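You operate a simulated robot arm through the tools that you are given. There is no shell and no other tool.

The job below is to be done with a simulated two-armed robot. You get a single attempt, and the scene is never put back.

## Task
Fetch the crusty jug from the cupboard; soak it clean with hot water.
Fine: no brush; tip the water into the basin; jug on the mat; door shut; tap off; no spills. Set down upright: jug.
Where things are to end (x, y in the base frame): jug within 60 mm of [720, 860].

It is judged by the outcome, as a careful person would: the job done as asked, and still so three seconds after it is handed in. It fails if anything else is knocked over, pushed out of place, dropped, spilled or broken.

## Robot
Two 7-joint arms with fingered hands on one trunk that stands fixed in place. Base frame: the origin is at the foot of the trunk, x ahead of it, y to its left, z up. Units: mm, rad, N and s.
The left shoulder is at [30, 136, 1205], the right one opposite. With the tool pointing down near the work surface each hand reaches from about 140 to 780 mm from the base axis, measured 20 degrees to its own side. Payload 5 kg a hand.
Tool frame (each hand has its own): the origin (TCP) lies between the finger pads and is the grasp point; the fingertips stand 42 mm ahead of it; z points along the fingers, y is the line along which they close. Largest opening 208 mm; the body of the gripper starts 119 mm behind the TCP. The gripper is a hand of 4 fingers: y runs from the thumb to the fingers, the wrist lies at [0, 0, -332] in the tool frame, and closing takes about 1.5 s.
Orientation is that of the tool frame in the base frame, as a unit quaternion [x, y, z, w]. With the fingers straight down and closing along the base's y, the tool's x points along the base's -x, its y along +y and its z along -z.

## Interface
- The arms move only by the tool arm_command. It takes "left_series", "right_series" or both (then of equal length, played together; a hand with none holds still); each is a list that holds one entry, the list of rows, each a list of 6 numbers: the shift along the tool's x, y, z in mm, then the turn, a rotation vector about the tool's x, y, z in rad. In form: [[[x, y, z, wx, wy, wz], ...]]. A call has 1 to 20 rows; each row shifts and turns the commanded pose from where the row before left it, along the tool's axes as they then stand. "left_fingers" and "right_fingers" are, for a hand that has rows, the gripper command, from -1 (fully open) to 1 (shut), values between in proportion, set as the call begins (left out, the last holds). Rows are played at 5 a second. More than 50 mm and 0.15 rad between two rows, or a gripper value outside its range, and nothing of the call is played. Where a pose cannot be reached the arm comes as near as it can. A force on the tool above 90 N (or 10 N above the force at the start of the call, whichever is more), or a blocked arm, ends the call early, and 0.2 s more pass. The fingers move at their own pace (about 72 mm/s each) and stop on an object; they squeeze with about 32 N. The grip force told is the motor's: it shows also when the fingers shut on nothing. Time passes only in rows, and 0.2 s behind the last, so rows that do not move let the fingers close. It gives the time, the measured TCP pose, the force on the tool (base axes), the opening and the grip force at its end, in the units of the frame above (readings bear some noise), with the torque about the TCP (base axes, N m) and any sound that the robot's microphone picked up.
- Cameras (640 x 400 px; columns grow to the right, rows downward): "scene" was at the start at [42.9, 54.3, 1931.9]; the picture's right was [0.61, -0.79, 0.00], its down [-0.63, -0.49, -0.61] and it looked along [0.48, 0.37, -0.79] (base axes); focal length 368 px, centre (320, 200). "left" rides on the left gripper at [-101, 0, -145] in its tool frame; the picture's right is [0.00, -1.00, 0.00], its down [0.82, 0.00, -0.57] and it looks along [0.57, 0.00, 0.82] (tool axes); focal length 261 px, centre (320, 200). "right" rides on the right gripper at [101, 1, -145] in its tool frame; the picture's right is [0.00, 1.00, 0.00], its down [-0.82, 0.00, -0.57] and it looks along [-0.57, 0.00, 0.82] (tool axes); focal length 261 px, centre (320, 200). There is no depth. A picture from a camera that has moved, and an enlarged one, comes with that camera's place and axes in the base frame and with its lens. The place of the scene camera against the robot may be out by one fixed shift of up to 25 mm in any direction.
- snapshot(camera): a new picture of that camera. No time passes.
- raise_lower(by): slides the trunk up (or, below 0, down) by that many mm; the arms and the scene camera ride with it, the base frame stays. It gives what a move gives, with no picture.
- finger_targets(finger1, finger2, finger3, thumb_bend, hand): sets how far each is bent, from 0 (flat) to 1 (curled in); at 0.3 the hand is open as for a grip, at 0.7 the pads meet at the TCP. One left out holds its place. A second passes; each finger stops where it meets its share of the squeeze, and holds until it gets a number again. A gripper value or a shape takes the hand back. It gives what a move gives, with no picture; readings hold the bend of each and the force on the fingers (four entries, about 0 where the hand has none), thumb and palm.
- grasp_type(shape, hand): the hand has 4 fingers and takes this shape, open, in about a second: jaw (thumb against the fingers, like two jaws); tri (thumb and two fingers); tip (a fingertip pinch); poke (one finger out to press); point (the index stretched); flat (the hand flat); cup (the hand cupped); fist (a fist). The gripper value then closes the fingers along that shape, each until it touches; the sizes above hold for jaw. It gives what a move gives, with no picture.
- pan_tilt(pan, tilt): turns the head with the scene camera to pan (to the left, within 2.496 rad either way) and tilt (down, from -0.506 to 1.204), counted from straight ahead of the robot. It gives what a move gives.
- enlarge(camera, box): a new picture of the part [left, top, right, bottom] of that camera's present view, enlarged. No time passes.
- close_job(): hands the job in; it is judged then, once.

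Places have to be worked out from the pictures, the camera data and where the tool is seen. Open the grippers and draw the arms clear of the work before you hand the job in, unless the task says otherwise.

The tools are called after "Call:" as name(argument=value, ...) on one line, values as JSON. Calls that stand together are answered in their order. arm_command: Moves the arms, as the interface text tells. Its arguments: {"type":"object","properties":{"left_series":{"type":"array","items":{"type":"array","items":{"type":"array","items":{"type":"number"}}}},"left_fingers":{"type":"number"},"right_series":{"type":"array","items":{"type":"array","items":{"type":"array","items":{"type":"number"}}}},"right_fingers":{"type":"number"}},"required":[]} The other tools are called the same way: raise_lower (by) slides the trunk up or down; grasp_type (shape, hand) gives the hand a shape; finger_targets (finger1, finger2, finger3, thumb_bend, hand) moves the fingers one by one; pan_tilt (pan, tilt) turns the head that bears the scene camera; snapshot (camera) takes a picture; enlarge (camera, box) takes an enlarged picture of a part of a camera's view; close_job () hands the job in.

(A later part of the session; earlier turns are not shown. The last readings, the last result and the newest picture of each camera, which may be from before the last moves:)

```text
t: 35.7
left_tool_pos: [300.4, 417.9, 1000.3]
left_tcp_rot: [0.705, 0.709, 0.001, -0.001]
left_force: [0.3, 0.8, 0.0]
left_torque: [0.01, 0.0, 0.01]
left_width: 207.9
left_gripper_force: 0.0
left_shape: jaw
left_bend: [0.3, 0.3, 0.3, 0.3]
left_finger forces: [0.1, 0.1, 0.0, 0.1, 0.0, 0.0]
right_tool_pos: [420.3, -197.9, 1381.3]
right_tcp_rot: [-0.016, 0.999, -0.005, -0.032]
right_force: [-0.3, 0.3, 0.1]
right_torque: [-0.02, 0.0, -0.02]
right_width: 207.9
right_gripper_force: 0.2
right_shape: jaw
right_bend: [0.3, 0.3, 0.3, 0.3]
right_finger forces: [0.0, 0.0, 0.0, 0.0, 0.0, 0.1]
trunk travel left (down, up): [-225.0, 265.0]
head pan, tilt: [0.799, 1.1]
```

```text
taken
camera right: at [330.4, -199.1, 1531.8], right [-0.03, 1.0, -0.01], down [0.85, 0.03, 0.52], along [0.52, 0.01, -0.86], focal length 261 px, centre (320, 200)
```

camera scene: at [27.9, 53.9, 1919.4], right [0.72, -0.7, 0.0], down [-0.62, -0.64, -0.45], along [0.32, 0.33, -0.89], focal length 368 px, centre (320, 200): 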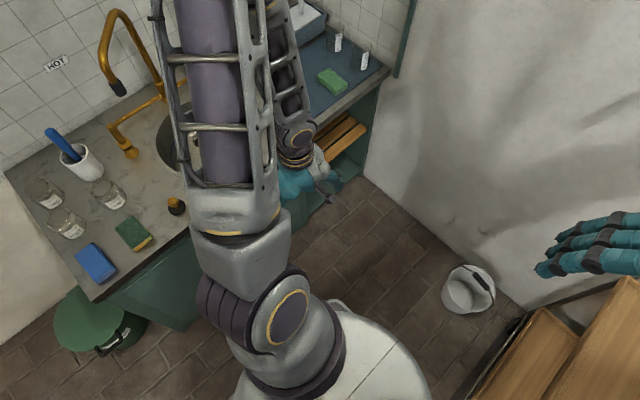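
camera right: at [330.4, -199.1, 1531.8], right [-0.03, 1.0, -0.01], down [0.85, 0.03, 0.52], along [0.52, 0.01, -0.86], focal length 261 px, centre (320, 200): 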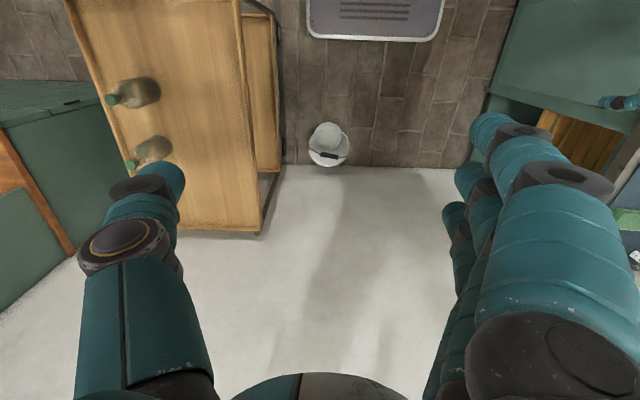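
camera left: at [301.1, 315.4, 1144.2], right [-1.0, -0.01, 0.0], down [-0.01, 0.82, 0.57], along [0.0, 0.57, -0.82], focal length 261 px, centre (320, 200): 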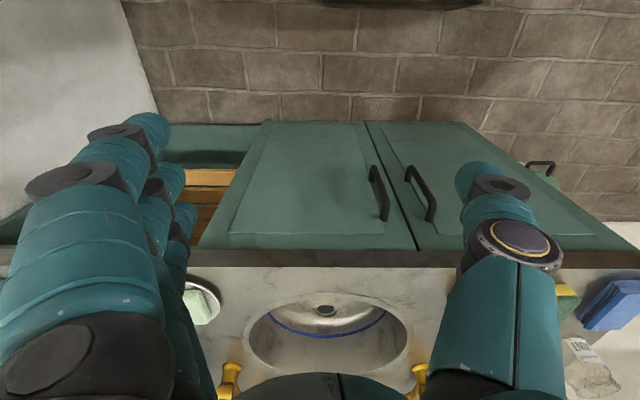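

The forearm comes down from a high elbow, so raising the trunk will give a comfortable wrist angle at the handle. I'll raise it 200 mm, then bring the left hand down in front of the door.

Call:
raise_lower(by=200)

Call:
arm_command(left_series=[[[10.2, -13.6, 46, 0, 0, 0], [10.2, -13.6, 46, 0, 0, 0], [10.2, -13.6, 46, 0, 0, 0], [10.2, -13.6, 46, 0, 0, 0], [10.2, -13.6, 46, 0, 0, 0], [10.2, -13.6, 46, 0, 0, 0], [10.2, -13.6, 46, 0, 0, 0], [10.2, -13.6, 46, 0, 0, 0], [10.2, -13.6, 46, 0, 0, 0], [10.2, -13.6, 46, 0, 0, 0], [0, 0, 0, 0, 0.15, 0], [0, 0, 0, 0, 0.15, 0], [0, 0, 0, 0, 0.15, 0], [0, 0, 0, 0, 0.15, 0], [0, 0, 0, 0, 0.15, 0]]])

Call:
snapshot(camera="left")

Call:
snapshot(camera="scene")

```text
t: 37.9
left_tool_pos: [300.8, 417.2, 1200.7]
left_tcp_rot: [0.705, 0.709, 0.001, -0.001]
left_force: [-0.1, -0.3, -0.1]
left_torque: [0.03, -0.02, -0.01]
left_width: 208.0
left_gripper_force: 0.0
left_shape: jaw
left_bend: [0.3, 0.3, 0.3, 0.3]
left_finger forces: [0.1, 0.0, 0.0, 0.0, 0.1, 0.1]
right_tool_pos: [421.8, -197.7, 1581.5]
right_tcp_rot: [-0.016, 0.999, -0.005, -0.032]
right_force: [0.4, 0.6, 0.3]
right_torque: [-0.04, 0.0, 0.0]
right_width: 207.9
right_gripper_force: 0.0
right_shape: jaw
right_bend: [0.3, 0.3, 0.3, 0.3]
right_finger forces: [0.1, 0.0, 0.1, 0.0, 0.2, 0.1]
trunk travel left (down, up): [-425.0, 65.0]
head pan, tilt: [0.799, 1.1]
```

```text
t: 41.0
left_tool_pos: [164.2, 522.0, 740.8]
left_tcp_rot: [0.655, 0.659, 0.26, -0.261]
left_force: [0.1, 0.1, 0.9]
left_torque: [-0.11, 0.01, 0.03]
left_width: 207.7
left_gripper_force: 0.1
left_shape: jaw
left_bend: [0.3, 0.3, 0.3, 0.3]
left_finger forces: [0.0, 0.0, 0.1, 0.0, 0.1, 0.0]
right_tool_pos: [420.4, -198.5, 1581.4]
right_tcp_rot: [-0.015, 0.999, -0.004, -0.031]
right_force: [-0.1, -1.5, 0.8]
right_torque: [0.12, -0.04, 0.03]
right_width: 208.0
right_gripper_force: 0.1
right_shape: jaw
right_bend: [0.3, 0.3, 0.3, 0.3]
right_finger forces: [0.1, 0.0, 0.0, 0.0, 0.0, 0.0]
trunk travel left (down, up): [-425.0, 65.0]
head pan, tilt: [0.799, 1.1]
```

```text
taken
camera left: at [164.8, 347.0, 777.2], right [-1.0, -0.01, 0.0], down [-0.01, 0.21, 0.98], along [-0.01, 0.98, -0.21], focal length 261 px, centre (320, 200)
```

left: 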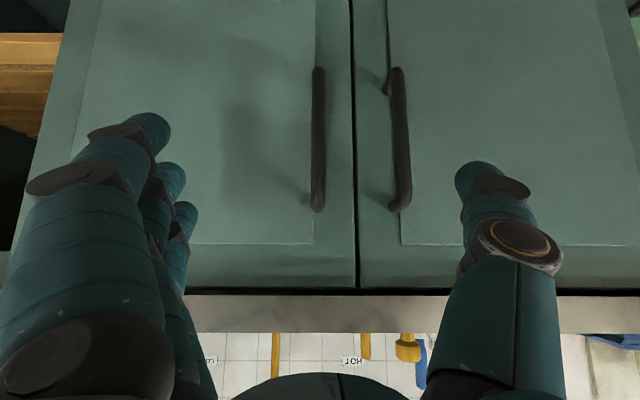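

```text
taken
camera scene: at [27.1, 52.6, 2119.4], right [0.72, -0.7, 0.0], down [-0.62, -0.64, -0.45], along [0.32, 0.33, -0.89], focal length 368 px, centre (320, 200)
```

scene: 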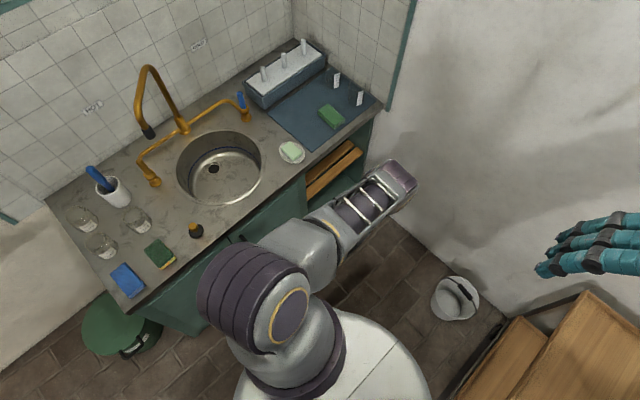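

The arm now sits well, and both bars are clearly seen: bar A at x≈164, bar B at x≈79. I'll half-close the fingers so the thumb passes between the two bars, and tilt a little more level.

Call:
arm_command(left_series=[[[0, 0, 0, 0, 0.15, 0], [0, 0, 0, 0, 0.15, 0], [0, 0, 0, 0, 0, 0], [0, 0, 0, 0, 0, 0], [0, 0, 0, 0, 0, 0], [0, 0, 0, 0, 0, 0]]], left_fingers=0.33)

Call:
snapshot(camera="left")

```text
t: 42.5
left_tool_pos: [164.1, 519.9, 740.5]
left_tcp_rot: [0.61, 0.613, 0.354, -0.356]
left_force: [0.6, -0.3, -0.4]
left_torque: [0.01, -0.01, 0.03]
left_width: 70.3
left_gripper_force: 0.1
left_shape: jaw
left_bend: [0.73, 0.73, 0.73, 0.7]
left_finger forces: [0.1, 0.0, 0.0, 0.0, 0.0, 0.0]
right_tool_pos: [422.4, -199.7, 1580.6]
right_tcp_rot: [-0.016, 0.999, -0.004, -0.032]
right_force: [-0.4, -1.3, -0.1]
right_torque: [0.08, 0.01, -0.01]
right_width: 207.8
right_gripper_force: 0.1
right_shape: jaw
right_bend: [0.3, 0.3, 0.3, 0.3]
right_finger forces: [0.0, 0.0, 0.1, 0.0, 0.0, 0.0]
trunk travel left (down, up): [-425.0, 65.0]
head pan, tilt: [0.799, 1.1]
```

```text
taken
camera left: at [165.5, 342.7, 724.0], right [-1.0, -0.01, 0.0], down [0.0, -0.09, 1.0], along [-0.01, 1.0, 0.09], focal length 261 px, centre (320, 200)
```

left: 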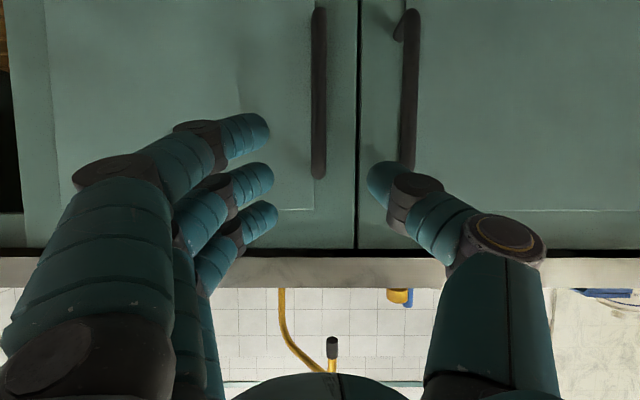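

Fingers are at 70 mm, bar A centred between thumb and fingers. I'll advance to straddle bar A at about (164,606,650).

Call:
arm_command(left_series=[[[-8.8, 0, 29.9, 0, 0, 0], [-8.8, 0, 29.9, 0, 0, 0], [-8.8, 0, 29.9, 0, 0, 0], [-8.8, 0, 29.9, 0, 0, 0]]])

Call:
snapshot(camera="left")

```text
t: 43.5
left_tool_pos: [165.2, 605.3, 647.0]
left_tcp_rot: [0.612, 0.613, 0.352, -0.354]
left_force: [1.9, -23.4, -3.2]
left_torque: [0.18, 0.16, -1.1]
left_width: 70.7
left_gripper_force: 0.1
left_shape: jaw
left_bend: [0.73, 0.73, 0.75, 0.7]
left_finger forces: [0.1, 0.0, 22.3, 0.1, 0.0, 0.0]
right_tool_pos: [420.0, -199.5, 1581.1]
right_tcp_rot: [-0.016, 0.999, -0.004, -0.031]
right_force: [-0.8, 0.1, -0.4]
right_torque: [0.12, -0.06, 0.0]
right_width: 207.8
right_gripper_force: 0.0
right_shape: jaw
right_bend: [0.3, 0.3, 0.3, 0.3]
right_finger forces: [0.0, 0.0, 0.1, 0.1, 0.0, 0.0]
trunk travel left (down, up): [-425.0, 65.0]
head pan, tilt: [0.799, 1.1]
```

```text
taken
camera left: at [166.3, 428.2, 632.0], right [-1.0, -0.01, 0.0], down [0.0, -0.08, 1.0], along [-0.01, 1.0, 0.08], focal length 261 px, centre (320, 200)
```

left: 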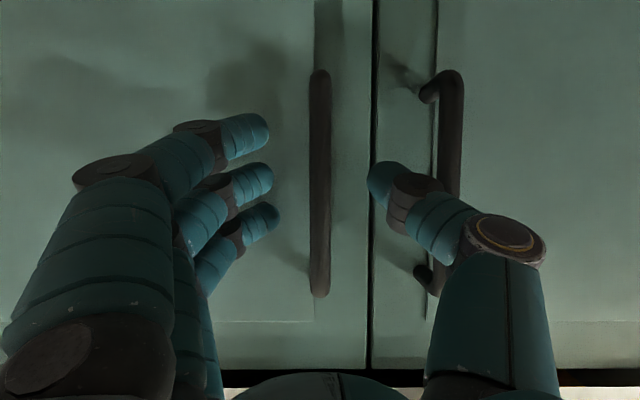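

Finger 3 is touching the door panel (22 N), while the bar is centred between the pads. I'll back off 12 mm and close the hand on the bar.

Call:
arm_command(left_series=[[[-6, 0, -10.4, 0, 0, 0], [0, 0, 0, 0, 0, 0]]])

Call:
arm_command(left_series=[[[0, 0, 0, 0, 0, 0], [0, 0, 0, 0, 0, 0], [0, 0, 0, 0, 0, 0], [0, 0, 0, 0, 0, 0], [0, 0, 0, 0, 0, 0], [0, 0, 0, 0, 0, 0]]], left_fingers=1)

Call:
snapshot(camera="left")

```text
t: 44.0
left_tool_pos: [165.8, 597.3, 650.6]
left_tcp_rot: [0.609, 0.613, 0.355, -0.357]
left_force: [0.2, 0.2, -0.3]
left_torque: [-0.05, 0.03, 0.02]
left_width: 70.1
left_gripper_force: 0.0
left_shape: jaw
left_bend: [0.73, 0.73, 0.74, 0.7]
left_finger forces: [0.0, 0.0, 0.1, 0.0, 0.1, 0.0]
right_tool_pos: [421.1, -198.2, 1581.9]
right_tcp_rot: [-0.016, 0.999, -0.003, -0.032]
right_force: [-0.4, -0.2, -0.4]
right_torque: [0.09, -0.01, -0.01]
right_width: 207.8
right_gripper_force: 0.0
right_shape: jaw
right_bend: [0.3, 0.3, 0.3, 0.3]
right_finger forces: [0.0, 0.0, 0.0, 0.0, 0.1, 0.0]
trunk travel left (down, up): [-425.0, 65.0]
head pan, tilt: [0.799, 1.1]
```

```text
t: 45.5
left_tool_pos: [166.4, 597.8, 650.0]
left_tcp_rot: [0.609, 0.614, 0.353, -0.356]
left_force: [2.5, 0.5, -0.3]
left_torque: [-0.33, -0.19, -0.15]
left_width: 4.1
left_gripper_force: 32.6
left_shape: jaw
left_bend: [0.7, 0.71, 0.7, 0.7]
left_finger forces: [12.4, 9.1, 8.0, 0.0, 27.0, 0.1]
right_tool_pos: [420.5, -198.6, 1579.5]
right_tcp_rot: [-0.016, 0.999, -0.005, -0.032]
right_force: [-0.1, -0.7, -0.3]
right_torque: [-0.01, 0.0, 0.01]
right_width: 208.0
right_gripper_force: 0.1
right_shape: jaw
right_bend: [0.3, 0.3, 0.3, 0.3]
right_finger forces: [0.1, 0.0, 0.1, 0.0, 0.0, 0.1]
trunk travel left (down, up): [-425.0, 65.0]
head pan, tilt: [0.799, 1.1]
```

```text
taken
camera left: at [166.9, 420.6, 633.5], right [-1.0, -0.01, 0.0], down [0.0, -0.09, 1.0], along [-0.01, 1.0, 0.09], focal length 261 px, centre (320, 200)
```

left: 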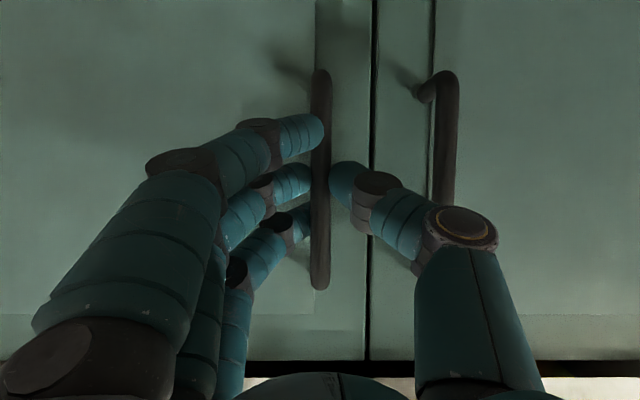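

The hand grips the bar (about 32 N shared over fingers and thumb). I'll pull along the arc about the hinge near (527,671), turning the hand with the door, first 0.3 rad.

Call:
arm_command(left_series=[[[-17.8, 9.1, -31, 0.0867, 0, -0.0498], [-17.8, 9.1, -31, 0.0867, 0, -0.0498], [-17.8, 9.1, -31, 0.0867, 0, -0.0498], [0, 0, 0, 0, 0, 0]]])

Call:
snapshot(camera="left")

Call:
snapshot(camera="scene")

```text
t: 46.5
left_tool_pos: [201.3, 492.0, 650.0]
left_tcp_rot: [0.511, 0.697, 0.297, -0.405]
left_force: [-6.5, -2.2, -5.1]
left_torque: [-0.41, -0.13, 0.14]
left_width: 3.5
left_gripper_force: 32.2
left_shape: jaw
left_bend: [0.7, 0.71, 0.7, 0.7]
left_finger forces: [11.0, 8.5, 8.4, 0.0, 33.8, 0.0]
right_tool_pos: [419.7, -196.7, 1582.1]
right_tcp_rot: [-0.016, 0.999, -0.005, -0.032]
right_force: [-0.6, 0.8, 0.4]
right_torque: [0.0, 0.01, -0.01]
right_width: 207.8
right_gripper_force: 0.1
right_shape: jaw
right_bend: [0.3, 0.3, 0.3, 0.3]
right_finger forces: [0.1, 0.1, 0.0, 0.0, 0.1, 0.0]
trunk travel left (down, up): [-425.0, 65.0]
head pan, tilt: [0.799, 1.1]
```

```text
taken
camera left: at [255.4, 324.3, 633.7], right [-0.95, -0.3, 0.0], down [0.02, -0.09, 1.0], along [-0.3, 0.95, 0.09], focal length 261 px, centre (320, 200)
```

left: 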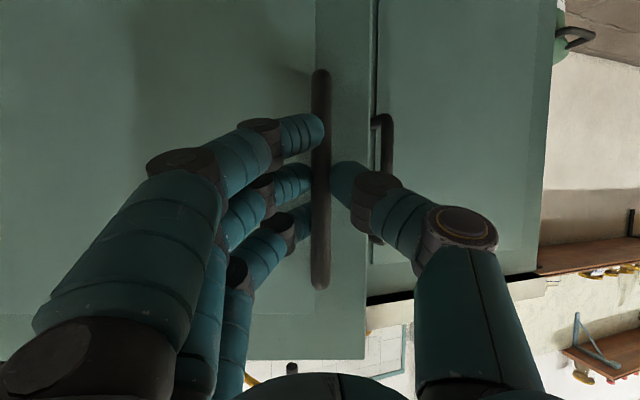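

```text
taken
camera scene: at [27.5, 54.3, 2119.4], right [0.72, -0.7, 0.0], down [-0.62, -0.64, -0.45], along [0.32, 0.33, -0.89], focal length 368 px, centre (320, 200)
```

scene: 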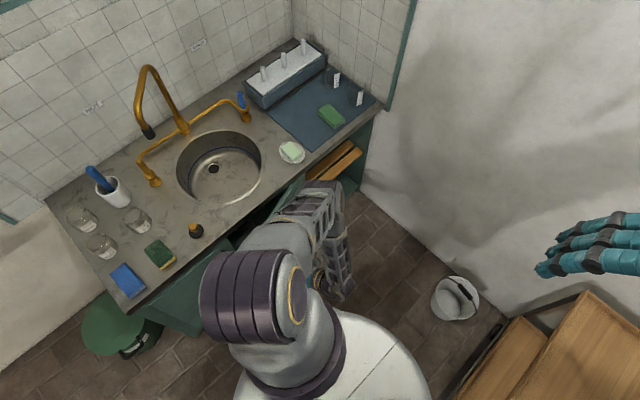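

The door follows the hand well (about 0.3 rad). I'll pull two more steps to about 0.5 rad.

Call:
arm_command(left_series=[[[-17.8, 9.1, -31, 0.0867, 0, -0.0498], [-17.8, 9.1, -31, 0.0867, 0, -0.0498], [0, 0, 0, 0, 0, 0]]])

Call:
snapshot(camera="scene")

Call:
snapshot(camera="left")

```text
t: 47.2
left_tool_pos: [244.1, 441.0, 655.8]
left_tcp_rot: [0.441, 0.747, 0.251, -0.431]
left_force: [-31.0, -20.1, -37.0]
left_torque: [-1.14, -0.58, 1.02]
left_width: 3.0
left_gripper_force: 31.4
left_shape: jaw
left_bend: [0.71, 0.72, 0.7, 0.7]
left_finger forces: [0.1, 2.9, 6.5, 0.0, 41.8, 0.1]
left hand out of reach, approached as far as the arm can: row 1, 2
right_tool_pos: [418.4, -195.9, 1581.8]
right_tcp_rot: [-0.016, 0.999, -0.005, -0.032]
right_force: [0.2, 0.6, -1.0]
right_torque: [-0.12, -0.07, 0.01]
right_width: 208.0
right_gripper_force: 0.1
right_shape: jaw
right_bend: [0.3, 0.3, 0.3, 0.3]
right_finger forces: [0.0, 0.1, 0.0, 0.0, 0.0, 0.0]
trunk travel left (down, up): [-425.0, 65.0]
head pan, tilt: [0.799, 1.1]
```

```text
taken
camera scene: at [25.4, 56.3, 2119.2], right [0.72, -0.7, 0.0], down [-0.62, -0.64, -0.45], along [0.32, 0.32, -0.89], focal length 368 px, centre (320, 200)
```

scene: 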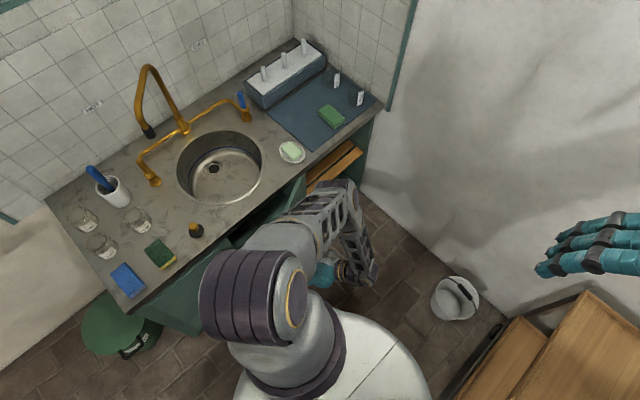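

```text
taken
camera left: at [331.7, 286.6, 642.1], right [-0.87, -0.49, 0.0], down [0.04, -0.07, 1.0], along [-0.49, 0.87, 0.08], focal length 261 px, centre (320, 200)
```

left: 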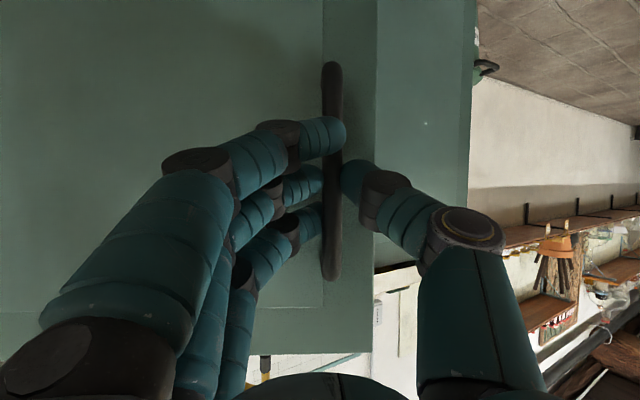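

The arm has reached its limit with the door about 0.5 rad open. I'll release the bar and back the hand off.

Call:
arm_command(left_series=[[[0, 0, 0, 0, 0, 0], [0, 0, 0, 0, 0, 0], [0, 0, 0, 0, 0, 0], [0, 0, 0, 0, 0, 0], [0, 0, 0, 0, 0, 0]]], left_fingers=0.33)

Call:
arm_command(left_series=[[[0, 0, -25, 0, 0, 0], [0, 0, -30, 0, 0, 0], [0, 0, -30, 0, 0, 0], [0, 0, -30, 0, 0, 0]]])

Call:
snapshot(camera="left")

```text
t: 48.5
left_tool_pos: [249.9, 444.3, 659.8]
left_tcp_rot: [0.438, 0.745, 0.256, -0.433]
left_force: [-0.4, 0.0, -0.4]
left_torque: [0.02, -0.03, -0.03]
left_width: 69.2
left_gripper_force: 0.1
left_shape: jaw
left_bend: [0.73, 0.73, 0.73, 0.7]
left_finger forces: [0.1, 0.0, 0.1, 0.0, 0.0, 0.0]
right_tool_pos: [420.2, -196.7, 1581.6]
right_tcp_rot: [-0.015, 0.999, -0.005, -0.033]
right_force: [-0.4, -0.9, 0.6]
right_torque: [0.0, 0.02, 0.04]
right_width: 208.0
right_gripper_force: 0.0
right_shape: jaw
right_bend: [0.3, 0.3, 0.3, 0.3]
right_finger forces: [0.0, 0.0, 0.0, 0.0, 0.0, 0.0]
trunk travel left (down, up): [-425.0, 65.0]
head pan, tilt: [0.799, 1.1]
```

```text
t: 49.5
left_tool_pos: [300.0, 355.2, 717.3]
left_tcp_rot: [0.439, 0.745, 0.255, -0.432]
left_force: [-0.4, -1.2, 0.6]
left_torque: [0.0, -0.03, -0.01]
left_width: 69.1
left_gripper_force: 0.1
left_shape: jaw
left_bend: [0.73, 0.73, 0.73, 0.7]
left_finger forces: [0.1, 0.0, 0.0, 0.0, 0.1, 0.1]
right_tool_pos: [420.7, -197.7, 1580.3]
right_tcp_rot: [-0.016, 0.999, -0.004, -0.032]
right_force: [0.3, -1.3, -1.0]
right_torque: [0.13, 0.06, -0.01]
right_width: 208.1
right_gripper_force: 0.1
right_shape: jaw
right_bend: [0.3, 0.3, 0.3, 0.3]
right_finger forces: [0.1, 0.0, 0.0, 0.1, 0.1, 0.0]
trunk travel left (down, up): [-425.0, 65.0]
head pan, tilt: [0.799, 1.1]
```

```text
taken
camera left: at [385.6, 200.9, 701.2], right [-0.87, -0.49, -0.01], down [0.04, -0.08, 1.0], along [-0.48, 0.87, 0.09], focal length 261 px, centre (320, 200)
```

left: 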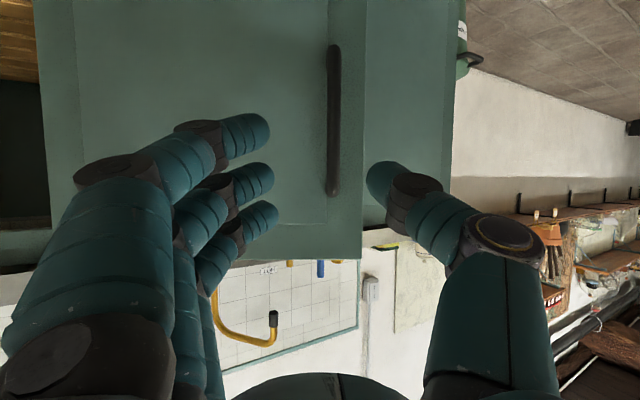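

The door stays put. I'll lift the left hand clear, return it to tool-down, then lower the trunk and go around the door's free edge to push it open from inside.

Call:
arm_command(left_series=[[[33.2, -3.2, -25.7, 0, 0, 0], [33.2, -3.2, -25.7, 0, 0, 0], [33.2, -3.2, -25.7, 0, 0, 0], [33.2, -3.2, -25.7, 0, 0, 0], [33.2, -3.2, -25.7, 0, 0, 0], [33.2, -3.2, -25.7, 0, 0, 0], [0, 0, 0, 0, -0.15, 0], [0, 0, 0, 0, -0.15, 0], [0, 0, 0, 0, -0.15, 0], [0, 0, 0, 0, -0.15, 0], [0, 0, 0, 0, -0.15, 0], [0, 0, 0, 0, -0.15, 0], [0, 0, 0, 0, -0.15, 0], [0, 0, 0, 0, 0, 0.125], [0, 0, 0, 0, 0, 0.125], [0, 0, 0, 0, 0, 0.125], [0, 0, 0, 0, 0, 0.125]]])

Call:
snapshot(camera="left")

Call:
snapshot(camera="scene")

```text
t: 53.0
left_tool_pos: [299.8, 316.8, 968.2]
left_tcp_rot: [0.706, 0.708, 0.0, -0.002]
left_force: [1.3, -0.3, 0.5]
left_torque: [0.09, 0.04, -0.04]
left_width: 69.0
left_gripper_force: 0.1
left_shape: jaw
left_bend: [0.73, 0.73, 0.73, 0.7]
left_finger forces: [0.0, 0.0, 0.1, 0.0, 0.0, 0.1]
right_tool_pos: [422.1, -199.5, 1580.6]
right_tcp_rot: [-0.016, 0.999, -0.003, -0.032]
right_force: [0.4, -0.6, -0.3]
right_torque: [0.13, 0.06, -0.02]
right_width: 207.9
right_gripper_force: 0.1
right_shape: jaw
right_bend: [0.3, 0.3, 0.3, 0.3]
right_finger forces: [0.1, 0.1, 0.0, 0.0, 0.0, 0.0]
trunk travel left (down, up): [-425.0, 65.0]
head pan, tilt: [0.799, 1.1]
```

```text
taken
camera left: at [300.2, 214.5, 1111.7], right [-1.0, -0.01, 0.0], down [-0.01, 0.82, 0.57], along [-0.01, 0.57, -0.82], focal length 261 px, centre (320, 200)
```

left: 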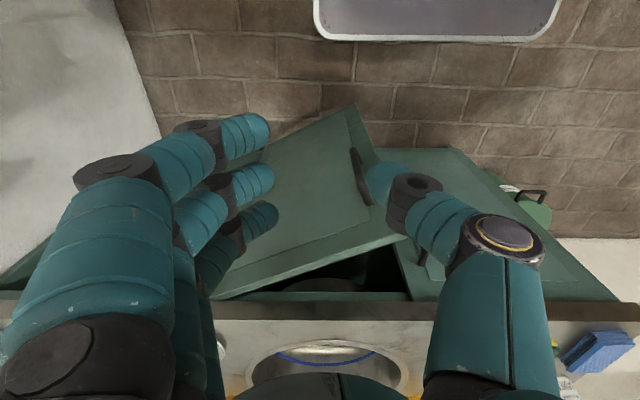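

```text
taken
camera scene: at [29.2, 51.7, 2119.4], right [0.72, -0.7, 0.0], down [-0.62, -0.64, -0.45], along [0.32, 0.33, -0.89], focal length 368 px, centre (320, 200)
```

scene: 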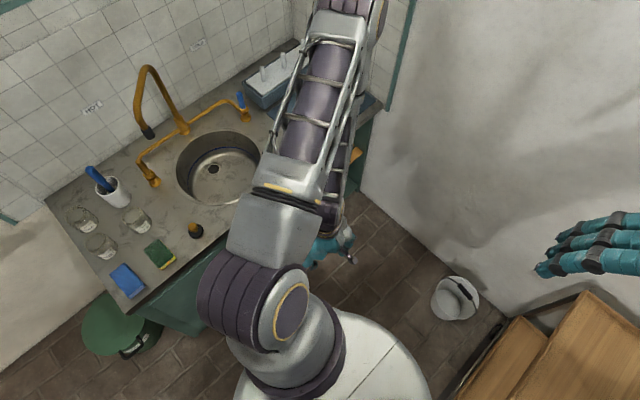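

The door is clearly ajar and stays. I'll lower the trunk 150 mm, then take the left hand round past the door's free edge at low height.

Call:
raise_lower(by=-150)

Call:
arm_command(left_series=[[[1.6, -33.8, 27.3, 0, 0, 0], [1.6, -33.8, 27.3, 0, 0, 0], [1.6, -33.8, 27.3, 0, 0, 0], [1.6, -33.8, 27.3, 0, 0, 0], [1.6, -33.8, 27.3, 0, 0, 0], [1.6, -33.8, 27.3, 0, 0, 0], [1.6, -33.8, 27.3, 0, 0, 0], [1.6, -33.8, 27.3, 0, 0, 0]]])

Call:
snapshot(camera="left")

Call:
snapshot(camera="scene")

```text
t: 54.8
left_tool_pos: [299.2, 318.1, 819.4]
left_tcp_rot: [0.706, 0.709, 0.001, 0.001]
left_force: [-0.6, -0.6, 0.1]
left_torque: [-0.01, -0.02, -0.01]
left_width: 69.1
left_gripper_force: 0.1
left_shape: jaw
left_bend: [0.73, 0.73, 0.73, 0.7]
left_finger forces: [0.0, 0.0, 0.0, 0.1, 0.0, 0.1]
right_tool_pos: [422.0, -197.8, 1432.0]
right_tcp_rot: [-0.016, 0.999, -0.005, -0.031]
right_force: [0.2, 0.4, -0.1]
right_torque: [-0.06, -0.01, 0.01]
right_width: 208.2
right_gripper_force: 0.1
right_shape: jaw
right_bend: [0.3, 0.3, 0.3, 0.3]
right_finger forces: [0.0, 0.1, 0.0, 0.0, 0.1, 0.1]
trunk travel left (down, up): [-275.0, 215.0]
head pan, tilt: [0.799, 1.1]
```

```text
t: 56.6
left_tool_pos: [28.5, 331.4, 598.3]
left_tcp_rot: [0.706, 0.708, 0.002, 0.0]
left_force: [0.5, 1.1, 1.4]
left_torque: [-0.11, 0.02, -0.02]
left_width: 69.7
left_gripper_force: 0.2
left_shape: jaw
left_bend: [0.73, 0.73, 0.73, 0.7]
left_finger forces: [0.1, 0.0, 0.0, 0.1, 0.0, 0.1]
right_tool_pos: [420.1, -197.4, 1432.4]
right_tcp_rot: [-0.016, 0.999, -0.005, -0.031]
right_force: [-0.6, 0.9, 0.2]
right_torque: [-0.03, -0.09, 0.0]
right_width: 208.0
right_gripper_force: 0.0
right_shape: jaw
right_bend: [0.3, 0.3, 0.3, 0.3]
right_finger forces: [0.0, 0.0, 0.1, 0.0, 0.0, 0.0]
trunk travel left (down, up): [-275.0, 215.0]
head pan, tilt: [0.799, 1.1]
```

```text
taken
camera left: at [29.3, 229.3, 741.6], right [-1.0, -0.01, 0.0], down [-0.01, 0.82, 0.57], along [0.0, 0.57, -0.82], focal length 261 px, centre (320, 200)
```

left: 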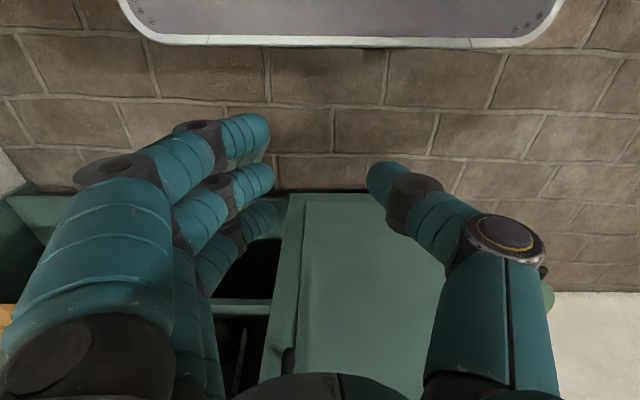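

```text
taken
camera scene: at [26.8, 54.6, 1969.4], right [0.72, -0.7, 0.0], down [-0.62, -0.64, -0.45], along [0.32, 0.33, -0.89], focal length 368 px, centre (320, 200)
```

scene: 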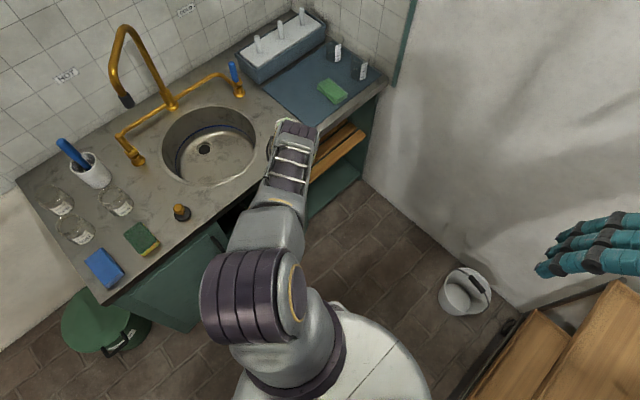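

The hand is left of the door edge now. I'll zoom into the gap seen in the left camera.

Call:
enlarge(camera="left", box=[180, 200, 340, 400])

```text
2.00 times, centred on (260, 300) of left
camera zoom: at [29.3, 229.3, 741.6], right [-1.0, -0.01, 0.0], down [-0.01, 0.82, 0.57], along [0.0, 0.57, -0.82], focal length 521 px, centre (440, 0)
```

zoom: 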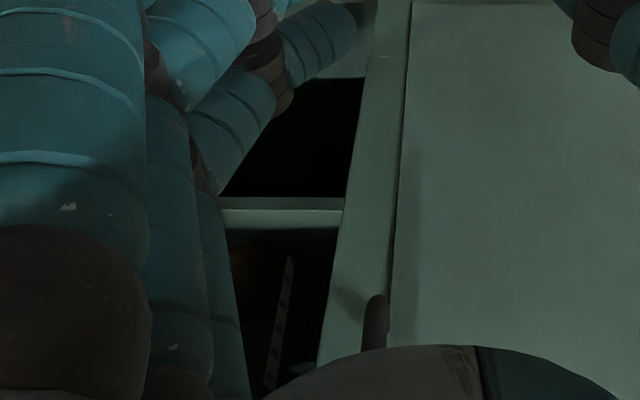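

Inside on a shelf (about z≈430) I see an object with a graduated scale strip – that's the jug, behind this door. I'll move the hand in beside the door edge, then sweep the door open toward +x.

Call:
arm_command(left_series=[[[42.8, 0.3, 0, 0, 0, 0], [42.8, 0.3, 0, 0, 0, 0], [42.8, 0.3, 0, 0, 0, 0], [42.8, 0.3, 0, 0, 0, 0], [42.8, 0.3, 0, 0, 0, 0]]])

Call:
snapshot(camera="left")

Call:
snapshot(camera="scene")

```text
t: 57.8
left_tool_pos: [27.2, 545.1, 597.4]
left_tcp_rot: [0.705, 0.709, -0.001, 0.0]
left_force: [-0.8, -0.5, -0.1]
left_torque: [0.16, -0.01, -0.02]
left_width: 69.6
left_gripper_force: 0.1
left_shape: jaw
left_bend: [0.73, 0.73, 0.73, 0.7]
left_finger forces: [0.0, 0.1, 0.1, 0.0, 0.0, 0.0]
right_tool_pos: [420.0, -197.2, 1431.7]
right_tcp_rot: [-0.016, 0.999, -0.004, -0.031]
right_force: [-1.0, 0.0, 0.9]
right_torque: [-0.03, -0.08, 0.0]
right_width: 207.9
right_gripper_force: 0.1
right_shape: jaw
right_bend: [0.3, 0.3, 0.3, 0.3]
right_finger forces: [0.0, 0.0, 0.0, 0.0, 0.0, 0.1]
trunk travel left (down, up): [-275.0, 215.0]
head pan, tilt: [0.799, 1.1]
```

```text
taken
camera left: at [28.2, 443.1, 741.7], right [-1.0, -0.01, 0.0], down [-0.01, 0.82, 0.57], along [-0.01, 0.57, -0.82], focal length 261 px, centre (320, 200)
```

left: 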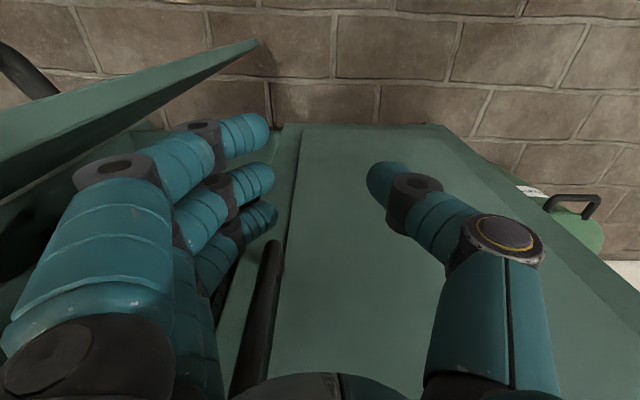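

```text
taken
camera scene: at [27.0, 55.0, 1969.3], right [0.72, -0.7, 0.0], down [-0.62, -0.64, -0.45], along [0.32, 0.32, -0.89], focal length 368 px, centre (320, 200)
```

scene: 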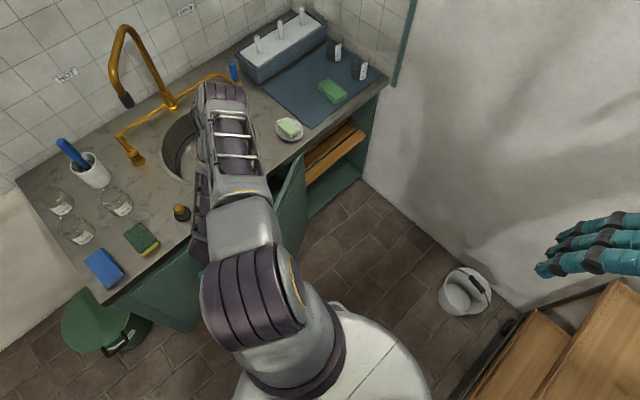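

The hand is beside the open edge with handle B clear. Now I sweep along +x to catch the inner face and push the door round.

Call:
arm_command(left_series=[[[0, 40, 0, 0, 0, 0], [0, 40, 0, 0, 0, 0], [0, 40, 0, 0, 0, 0], [-34.5, 23.5, 0, 0, 0, 0], [-34.5, 23.5, 0, 0, 0, 0], [-28.7, 21.7, 0, 0, 0, 0], [-28.7, 21.7, 0, 0, 0, 0], [-28.7, 21.7, 0, 0, 0, 0]]])

Call:
snapshot(camera="scene")

Call:
snapshot(camera="left")

```text
t: 59.6
left_tool_pos: [260.6, 388.8, 600.8]
left_tcp_rot: [0.705, 0.709, 0.0, -0.002]
left_force: [-0.9, 1.0, 0.7]
left_torque: [-0.09, -0.08, 0.03]
left_width: 69.6
left_gripper_force: 0.1
left_shape: jaw
left_bend: [0.73, 0.73, 0.73, 0.7]
left_finger forces: [0.0, 0.1, 0.1, 0.0, 0.0, 0.0]
right_tool_pos: [422.4, -199.0, 1430.6]
right_tcp_rot: [-0.016, 0.999, -0.004, -0.032]
right_force: [0.2, -0.5, -0.1]
right_torque: [0.12, 0.09, 0.0]
right_width: 207.8
right_gripper_force: 0.1
right_shape: jaw
right_bend: [0.3, 0.3, 0.3, 0.3]
right_finger forces: [0.0, 0.1, 0.0, 0.1, 0.0, 0.0]
trunk travel left (down, up): [-275.0, 215.0]
head pan, tilt: [0.799, 1.1]
```

```text
taken
camera scene: at [29.0, 52.4, 1969.4], right [0.72, -0.7, 0.0], down [-0.62, -0.64, -0.45], along [0.32, 0.33, -0.89], focal length 368 px, centre (320, 200)
```

scene: 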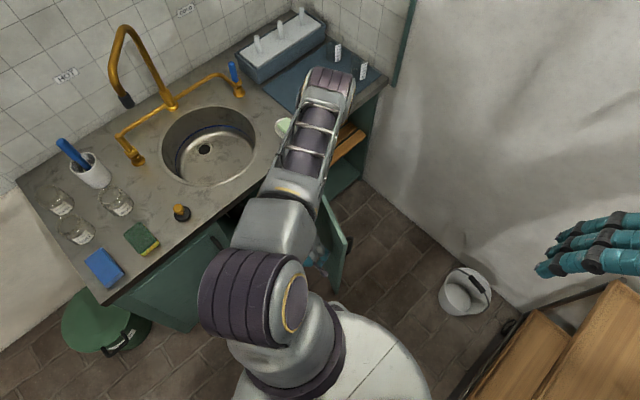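

```text
taken
camera left: at [261.1, 286.5, 744.8], right [-1.0, -0.01, 0.0], down [-0.01, 0.82, 0.57], along [-0.01, 0.57, -0.82], focal length 261 px, centre (320, 200)
```

left: 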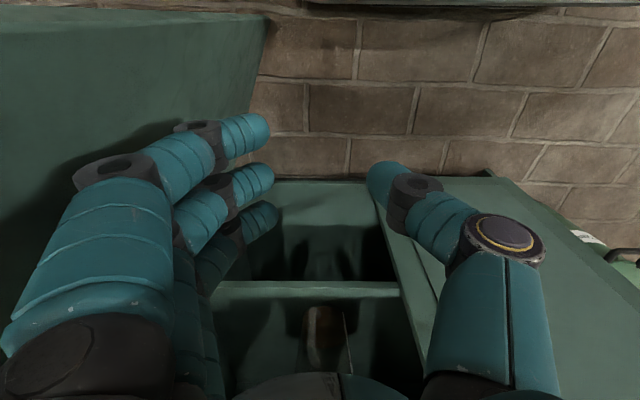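

The door swings freely and the inside is coming into view. I'll push it on to near fully open.

Call:
arm_command(left_series=[[[-21.7, 31.7, 0, 0, 0, 0], [-21.7, 31.7, 0, 0, 0, 0], [-21.7, 31.7, 0, 0, 0, 0], [-2.5, 30.5, 0, 0, 0, 0], [-2.5, 30.5, 0, 0, 0, 0]]])

Call:
snapshot(camera="scene")

Call:
snapshot(camera="left")

```text
t: 60.8
left_tool_pos: [418.9, 320.9, 599.0]
left_tcp_rot: [0.706, 0.708, 0.0, -0.002]
left_force: [-1.0, -0.9, -1.1]
left_torque: [0.0, -0.03, -0.01]
left_width: 69.8
left_gripper_force: 0.2
left_shape: jaw
left_bend: [0.73, 0.73, 0.73, 0.7]
left_finger forces: [0.1, 0.1, 0.0, 0.0, 0.0, 0.0]
right_tool_pos: [421.8, -199.1, 1430.9]
right_tcp_rot: [-0.015, 0.999, -0.003, -0.032]
right_force: [0.1, -1.0, -0.6]
right_torque: [0.06, 0.04, -0.01]
right_width: 207.9
right_gripper_force: 0.0
right_shape: jaw
right_bend: [0.3, 0.3, 0.3, 0.3]
right_finger forces: [0.1, 0.1, 0.0, 0.1, 0.0, 0.0]
trunk travel left (down, up): [-275.0, 215.0]
head pan, tilt: [0.799, 1.1]
```

```text
taken
camera scene: at [28.6, 53.1, 1969.4], right [0.72, -0.7, 0.0], down [-0.62, -0.64, -0.45], along [0.32, 0.33, -0.89], focal length 368 px, centre (320, 200)
```

scene: 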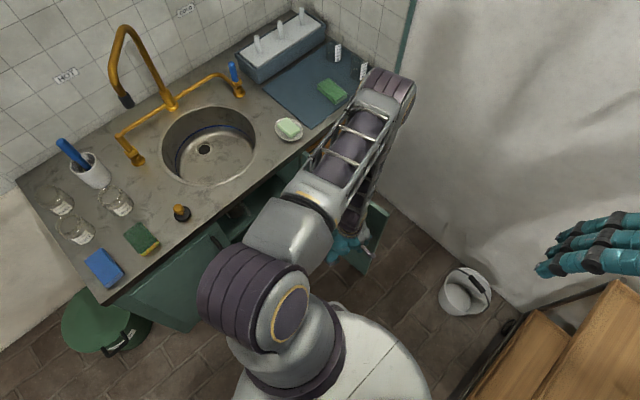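

```text
taken
camera left: at [420.5, 218.5, 743.4], right [-1.0, -0.01, 0.0], down [-0.01, 0.82, 0.57], along [-0.01, 0.57, -0.82], focal length 261 px, centre (320, 200)
```

left: 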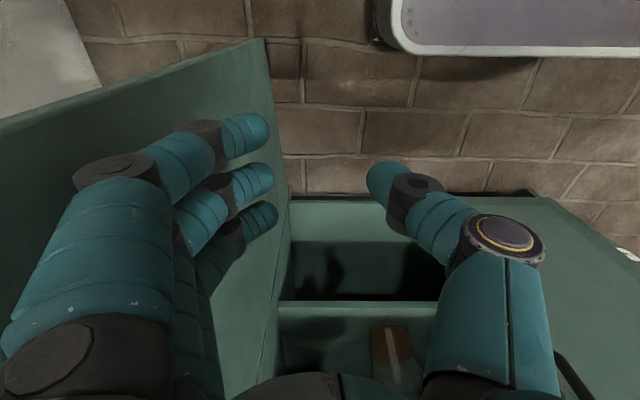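

The door is open about fully. Now I'll back the hand off and tilt it so its camera looks into the cupboard.

Call:
arm_command(left_series=[[[3, -39.7, -17, 0, 0, 0], [3, -39.7, -17, 0, 0, 0], [3, -39.7, -17, 0, 0, 0], [0, 0, 0, 0, 0.14, 0], [0, 0, 0, 0, 0.14, 0], [0, 0, 0, 0, 0.14, 0], [0, 0, 0, 0, 0.14, 0], [0, 0, 0, 0, 0.14, 0]]], left_fingers=-1)

Call:
snapshot(camera="left")

Call:
snapshot(camera="scene")

```text
t: 62.6
left_tool_pos: [303.6, 328.0, 650.8]
left_tcp_rot: [0.662, 0.667, 0.245, -0.24]
left_force: [12.5, -9.4, 1.8]
left_torque: [0.7, 1.16, 0.92]
left_width: 208.1
left_gripper_force: 0.0
left_shape: jaw
left_bend: [0.3, 0.3, 0.3, 0.3]
left_finger forces: [0.0, 0.0, 0.0, 0.0, 0.1, 0.0]
right_tool_pos: [419.3, -198.0, 1432.0]
right_tcp_rot: [-0.017, 0.999, -0.003, -0.031]
right_force: [-1.4, 1.0, 1.3]
right_torque: [-0.18, -0.21, 0.06]
right_width: 208.2
right_gripper_force: 0.0
right_shape: jaw
right_bend: [0.3, 0.3, 0.3, 0.3]
right_finger forces: [0.0, 0.0, 0.0, 0.1, 0.0, 0.0]
trunk travel left (down, up): [-275.0, 215.0]
head pan, tilt: [0.799, 1.1]
```

```text
taken
camera left: at [303.7, 155.7, 695.7], right [-1.0, -0.01, -0.01], down [-0.01, 0.26, 0.97], along [0.0, 0.97, -0.26], focal length 261 px, centre (320, 200)
```

left: 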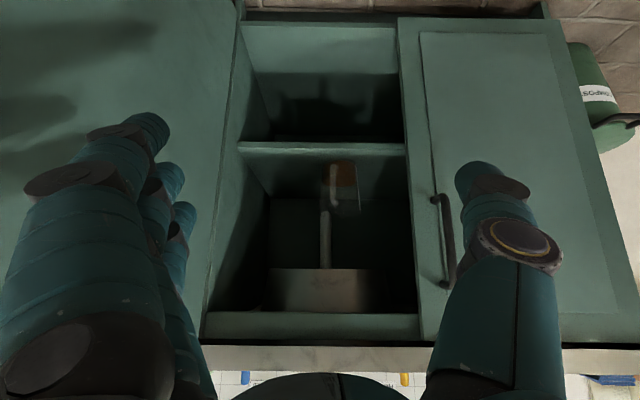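

```text
taken
camera scene: at [25.2, 53.4, 1969.5], right [0.72, -0.7, 0.0], down [-0.62, -0.64, -0.45], along [0.32, 0.33, -0.89], focal length 368 px, centre (320, 200)
```

scene: 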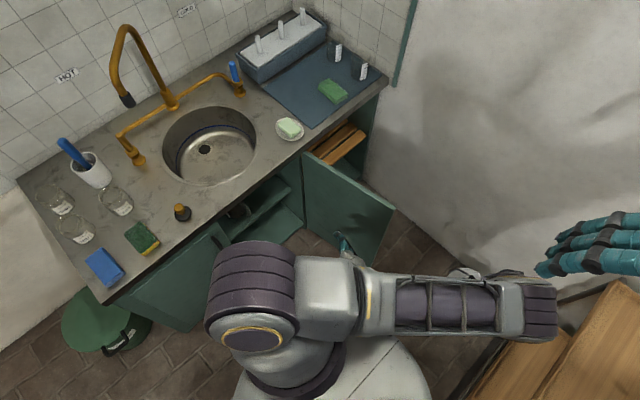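

I see a jug-like item with an amber/brown part on the upper shelf. There is also a 15 N force on the left tool – I'll enlarge the views to see what touches.

Call:
enlarge(camera="left", box=[200, 0, 440, 340])

Call:
enlarge(camera="left", box=[230, 140, 430, 340])

Call:
enlarge(camera="scene", box=[200, 130, 440, 280])

```text
1.18 times, centred on (320, 170) of left
camera zoom: at [303.7, 155.7, 695.7], right [-1.0, -0.01, -0.01], down [-0.01, 0.26, 0.97], along [0.0, 0.97, -0.26], focal length 307 px, centre (320, 235)
```

zoom: 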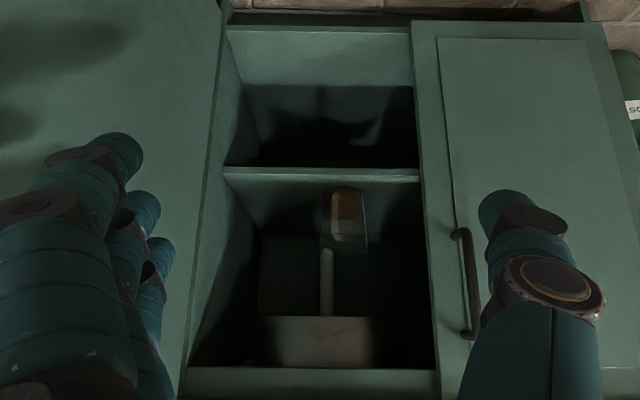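

```text
2.00 times, centred on (330, 240) of left
camera zoom: at [303.7, 155.7, 695.7], right [-1.0, -0.01, -0.01], down [-0.01, 0.26, 0.97], along [0.0, 0.97, -0.26], focal length 521 px, centre (300, 120)
```

zoom: 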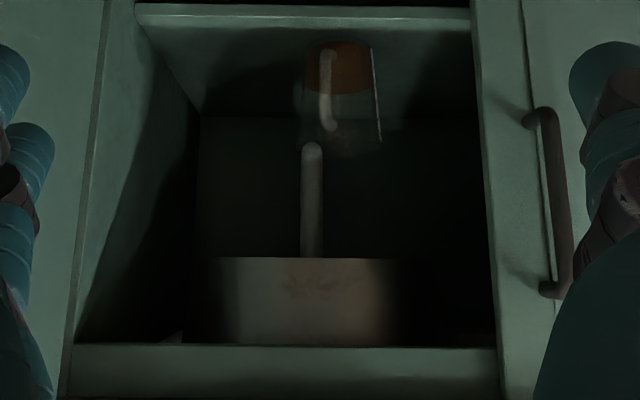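

```text
2.67 times, centred on (320, 205) of scene
camera zoom: at [25.2, 53.4, 1969.5], right [0.72, -0.7, 0.0], down [-0.62, -0.64, -0.45], along [0.32, 0.33, -0.89], focal length 982 px, centre (320, 187)
```

zoom: 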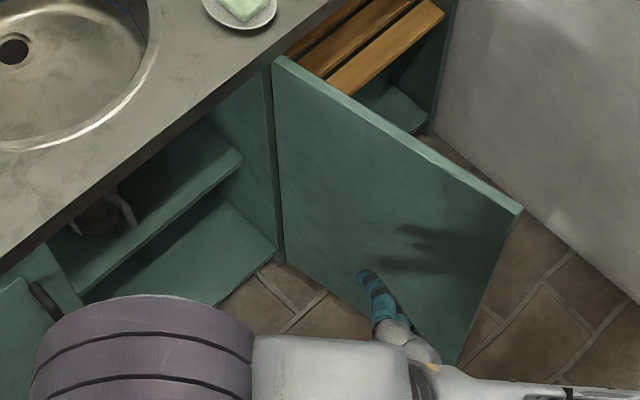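

The jug is found: a glass jug with brown crust at its base, standing on the shelf (z≈443) near x≈255, y≈780, handle toward the front, about 76–90 mm wide and ~135 mm tall. I'll check that the force on the hand was only transient.

Call:
arm_command(left_series=[[[0, 0, 0, 0, 0, 0], [0, 0, 0, 0, 0, 0]]])

Call:
pan_tilt(pan=0.4, tilt=1.2)

Call:
snapshot(camera="scene")

```text
t: 63.2
left_tool_pos: [298.6, 328.3, 651.0]
left_tcp_rot: [0.662, 0.665, 0.243, -0.245]
left_force: [0.5, -0.5, 0.3]
left_torque: [0.02, -0.02, -0.01]
left_width: 208.2
left_gripper_force: 0.1
left_shape: jaw
left_bend: [0.3, 0.3, 0.3, 0.3]
left_finger forces: [0.0, 0.0, 0.0, 0.1, 0.0, 0.1]
right_tool_pos: [419.6, -198.0, 1432.2]
right_tcp_rot: [-0.016, 0.999, -0.004, -0.033]
right_force: [1.0, -0.4, -0.2]
right_torque: [0.08, 0.02, 0.01]
right_width: 207.9
right_gripper_force: 0.0
right_shape: jaw
right_bend: [0.3, 0.3, 0.3, 0.3]
right_finger forces: [0.0, 0.0, 0.0, 0.0, 0.1, 0.0]
trunk travel left (down, up): [-275.0, 215.0]
head pan, tilt: [0.799, 1.1]
```

```text
t: 64.1
left_tool_pos: [298.5, 328.5, 650.6]
left_tcp_rot: [0.662, 0.666, 0.242, -0.244]
left_force: [0.0, -0.9, -0.4]
left_torque: [0.0, 0.03, -0.01]
left_width: 207.9
left_gripper_force: 0.1
left_shape: jaw
left_bend: [0.3, 0.3, 0.3, 0.3]
left_finger forces: [0.1, 0.0, 0.0, 0.1, 0.0, 0.0]
right_tool_pos: [421.3, -197.4, 1430.4]
right_tcp_rot: [-0.017, 0.999, -0.004, -0.033]
right_force: [0.4, 0.3, 0.4]
right_torque: [0.03, -0.03, 0.0]
right_width: 208.1
right_gripper_force: 0.1
right_shape: jaw
right_bend: [0.3, 0.3, 0.3, 0.3]
right_finger forces: [0.0, 0.0, 0.0, 0.1, 0.0, 0.0]
trunk travel left (down, up): [-275.0, 215.0]
head pan, tilt: [0.4, 1.201]
```

```text
taken
camera scene: at [35.3, 30.1, 1963.4], right [0.39, -0.92, 0.0], down [-0.86, -0.36, -0.36], along [0.33, 0.14, -0.93], focal length 368 px, centre (320, 200)
```

scene: 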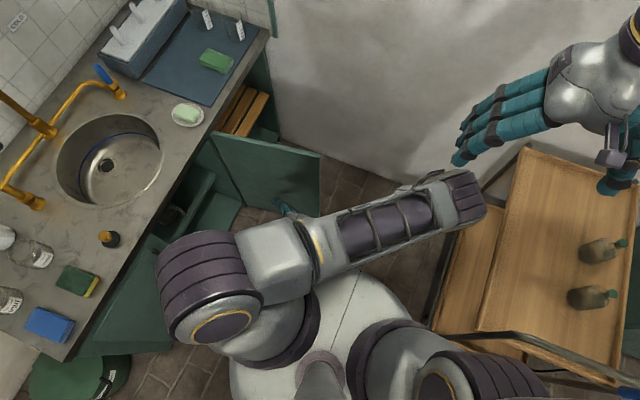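

The force was only transient. I'll lower the trunk 150 mm for reach into the shelf and level the hand more, then look at the jug squarely.

Call:
raise_lower(by=-150)

Call:
arm_command(left_series=[[[0, 0, 0, 0, 0.117, 0], [0, 0, 0, 0, 0.117, 0], [0, 0, 0, 0, 0.117, 0], [0, 0, 0, 0, 0, 0]]])

Call:
snapshot(camera="left")

Call:
enlarge(camera="left", box=[260, 120, 420, 220])

```text
t: 65.8
left_tool_pos: [299.1, 328.7, 501.3]
left_tcp_rot: [0.662, 0.666, 0.242, -0.243]
left_force: [0.1, 0.4, -0.3]
left_torque: [-0.02, 0.03, -0.02]
left_width: 207.8
left_gripper_force: 0.0
left_shape: jaw
left_bend: [0.3, 0.3, 0.3, 0.3]
left_finger forces: [0.0, 0.0, 0.0, 0.0, 0.0, 0.0]
right_tool_pos: [421.6, -197.9, 1282.5]
right_tcp_rot: [-0.017, 0.999, -0.005, -0.033]
right_force: [-0.2, 0.7, -0.7]
right_torque: [0.03, 0.0, 0.0]
right_width: 208.0
right_gripper_force: 0.0
right_shape: jaw
right_bend: [0.3, 0.3, 0.3, 0.3]
right_finger forces: [0.0, 0.1, 0.0, 0.0, 0.0, 0.0]
trunk travel left (down, up): [-125.0, 365.0]
head pan, tilt: [0.4, 1.201]
```

```text
t: 66.8
left_tool_pos: [299.7, 328.6, 499.7]
left_tcp_rot: [0.609, 0.613, 0.355, -0.357]
left_force: [0.1, 0.2, -0.1]
left_torque: [0.0, -0.01, 0.0]
left_width: 207.9
left_gripper_force: 0.1
left_shape: jaw
left_bend: [0.3, 0.3, 0.3, 0.3]
left_finger forces: [0.1, 0.0, 0.0, 0.0, 0.0, 0.0]
right_tool_pos: [420.6, -197.6, 1281.0]
right_tcp_rot: [-0.016, 0.999, -0.005, -0.032]
right_force: [0.3, -0.8, -0.3]
right_torque: [0.01, -0.01, 0.02]
right_width: 207.8
right_gripper_force: 0.1
right_shape: jaw
right_bend: [0.3, 0.3, 0.3, 0.3]
right_finger forces: [0.0, 0.0, 0.1, 0.0, 0.1, 0.1]
trunk travel left (down, up): [-125.0, 365.0]
head pan, tilt: [0.4, 1.201]
```

```text
taken
camera left: at [300.4, 151.9, 483.9], right [-1.0, -0.01, 0.0], down [0.0, -0.09, 1.0], along [-0.01, 1.0, 0.09], focal length 261 px, centre (320, 200)
```

left: 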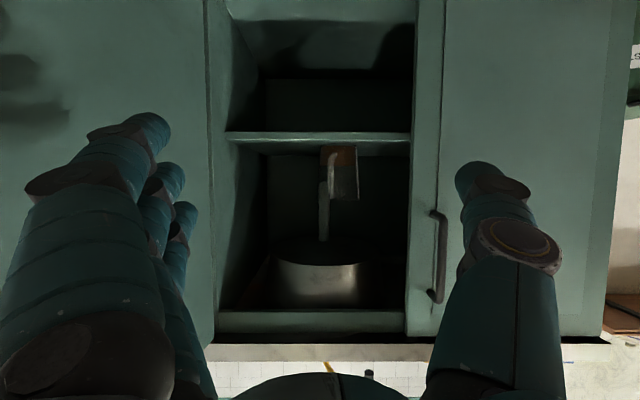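

```text
4.00 times, centred on (340, 170) of left
camera zoom: at [300.4, 151.9, 483.9], right [-1.0, -0.01, 0.0], down [0.0, -0.09, 1.0], along [-0.01, 1.0, 0.09], focal length 1043 px, centre (240, 320)
```

zoom: 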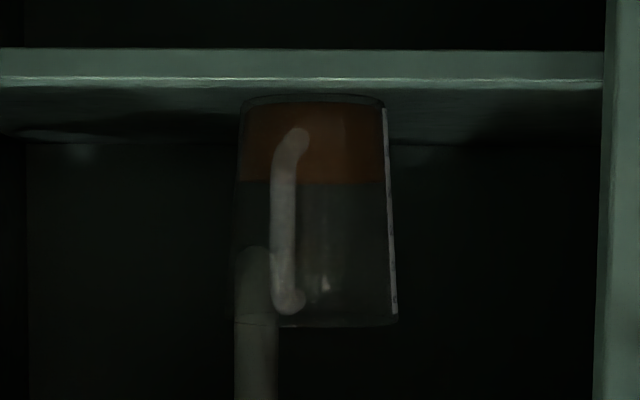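

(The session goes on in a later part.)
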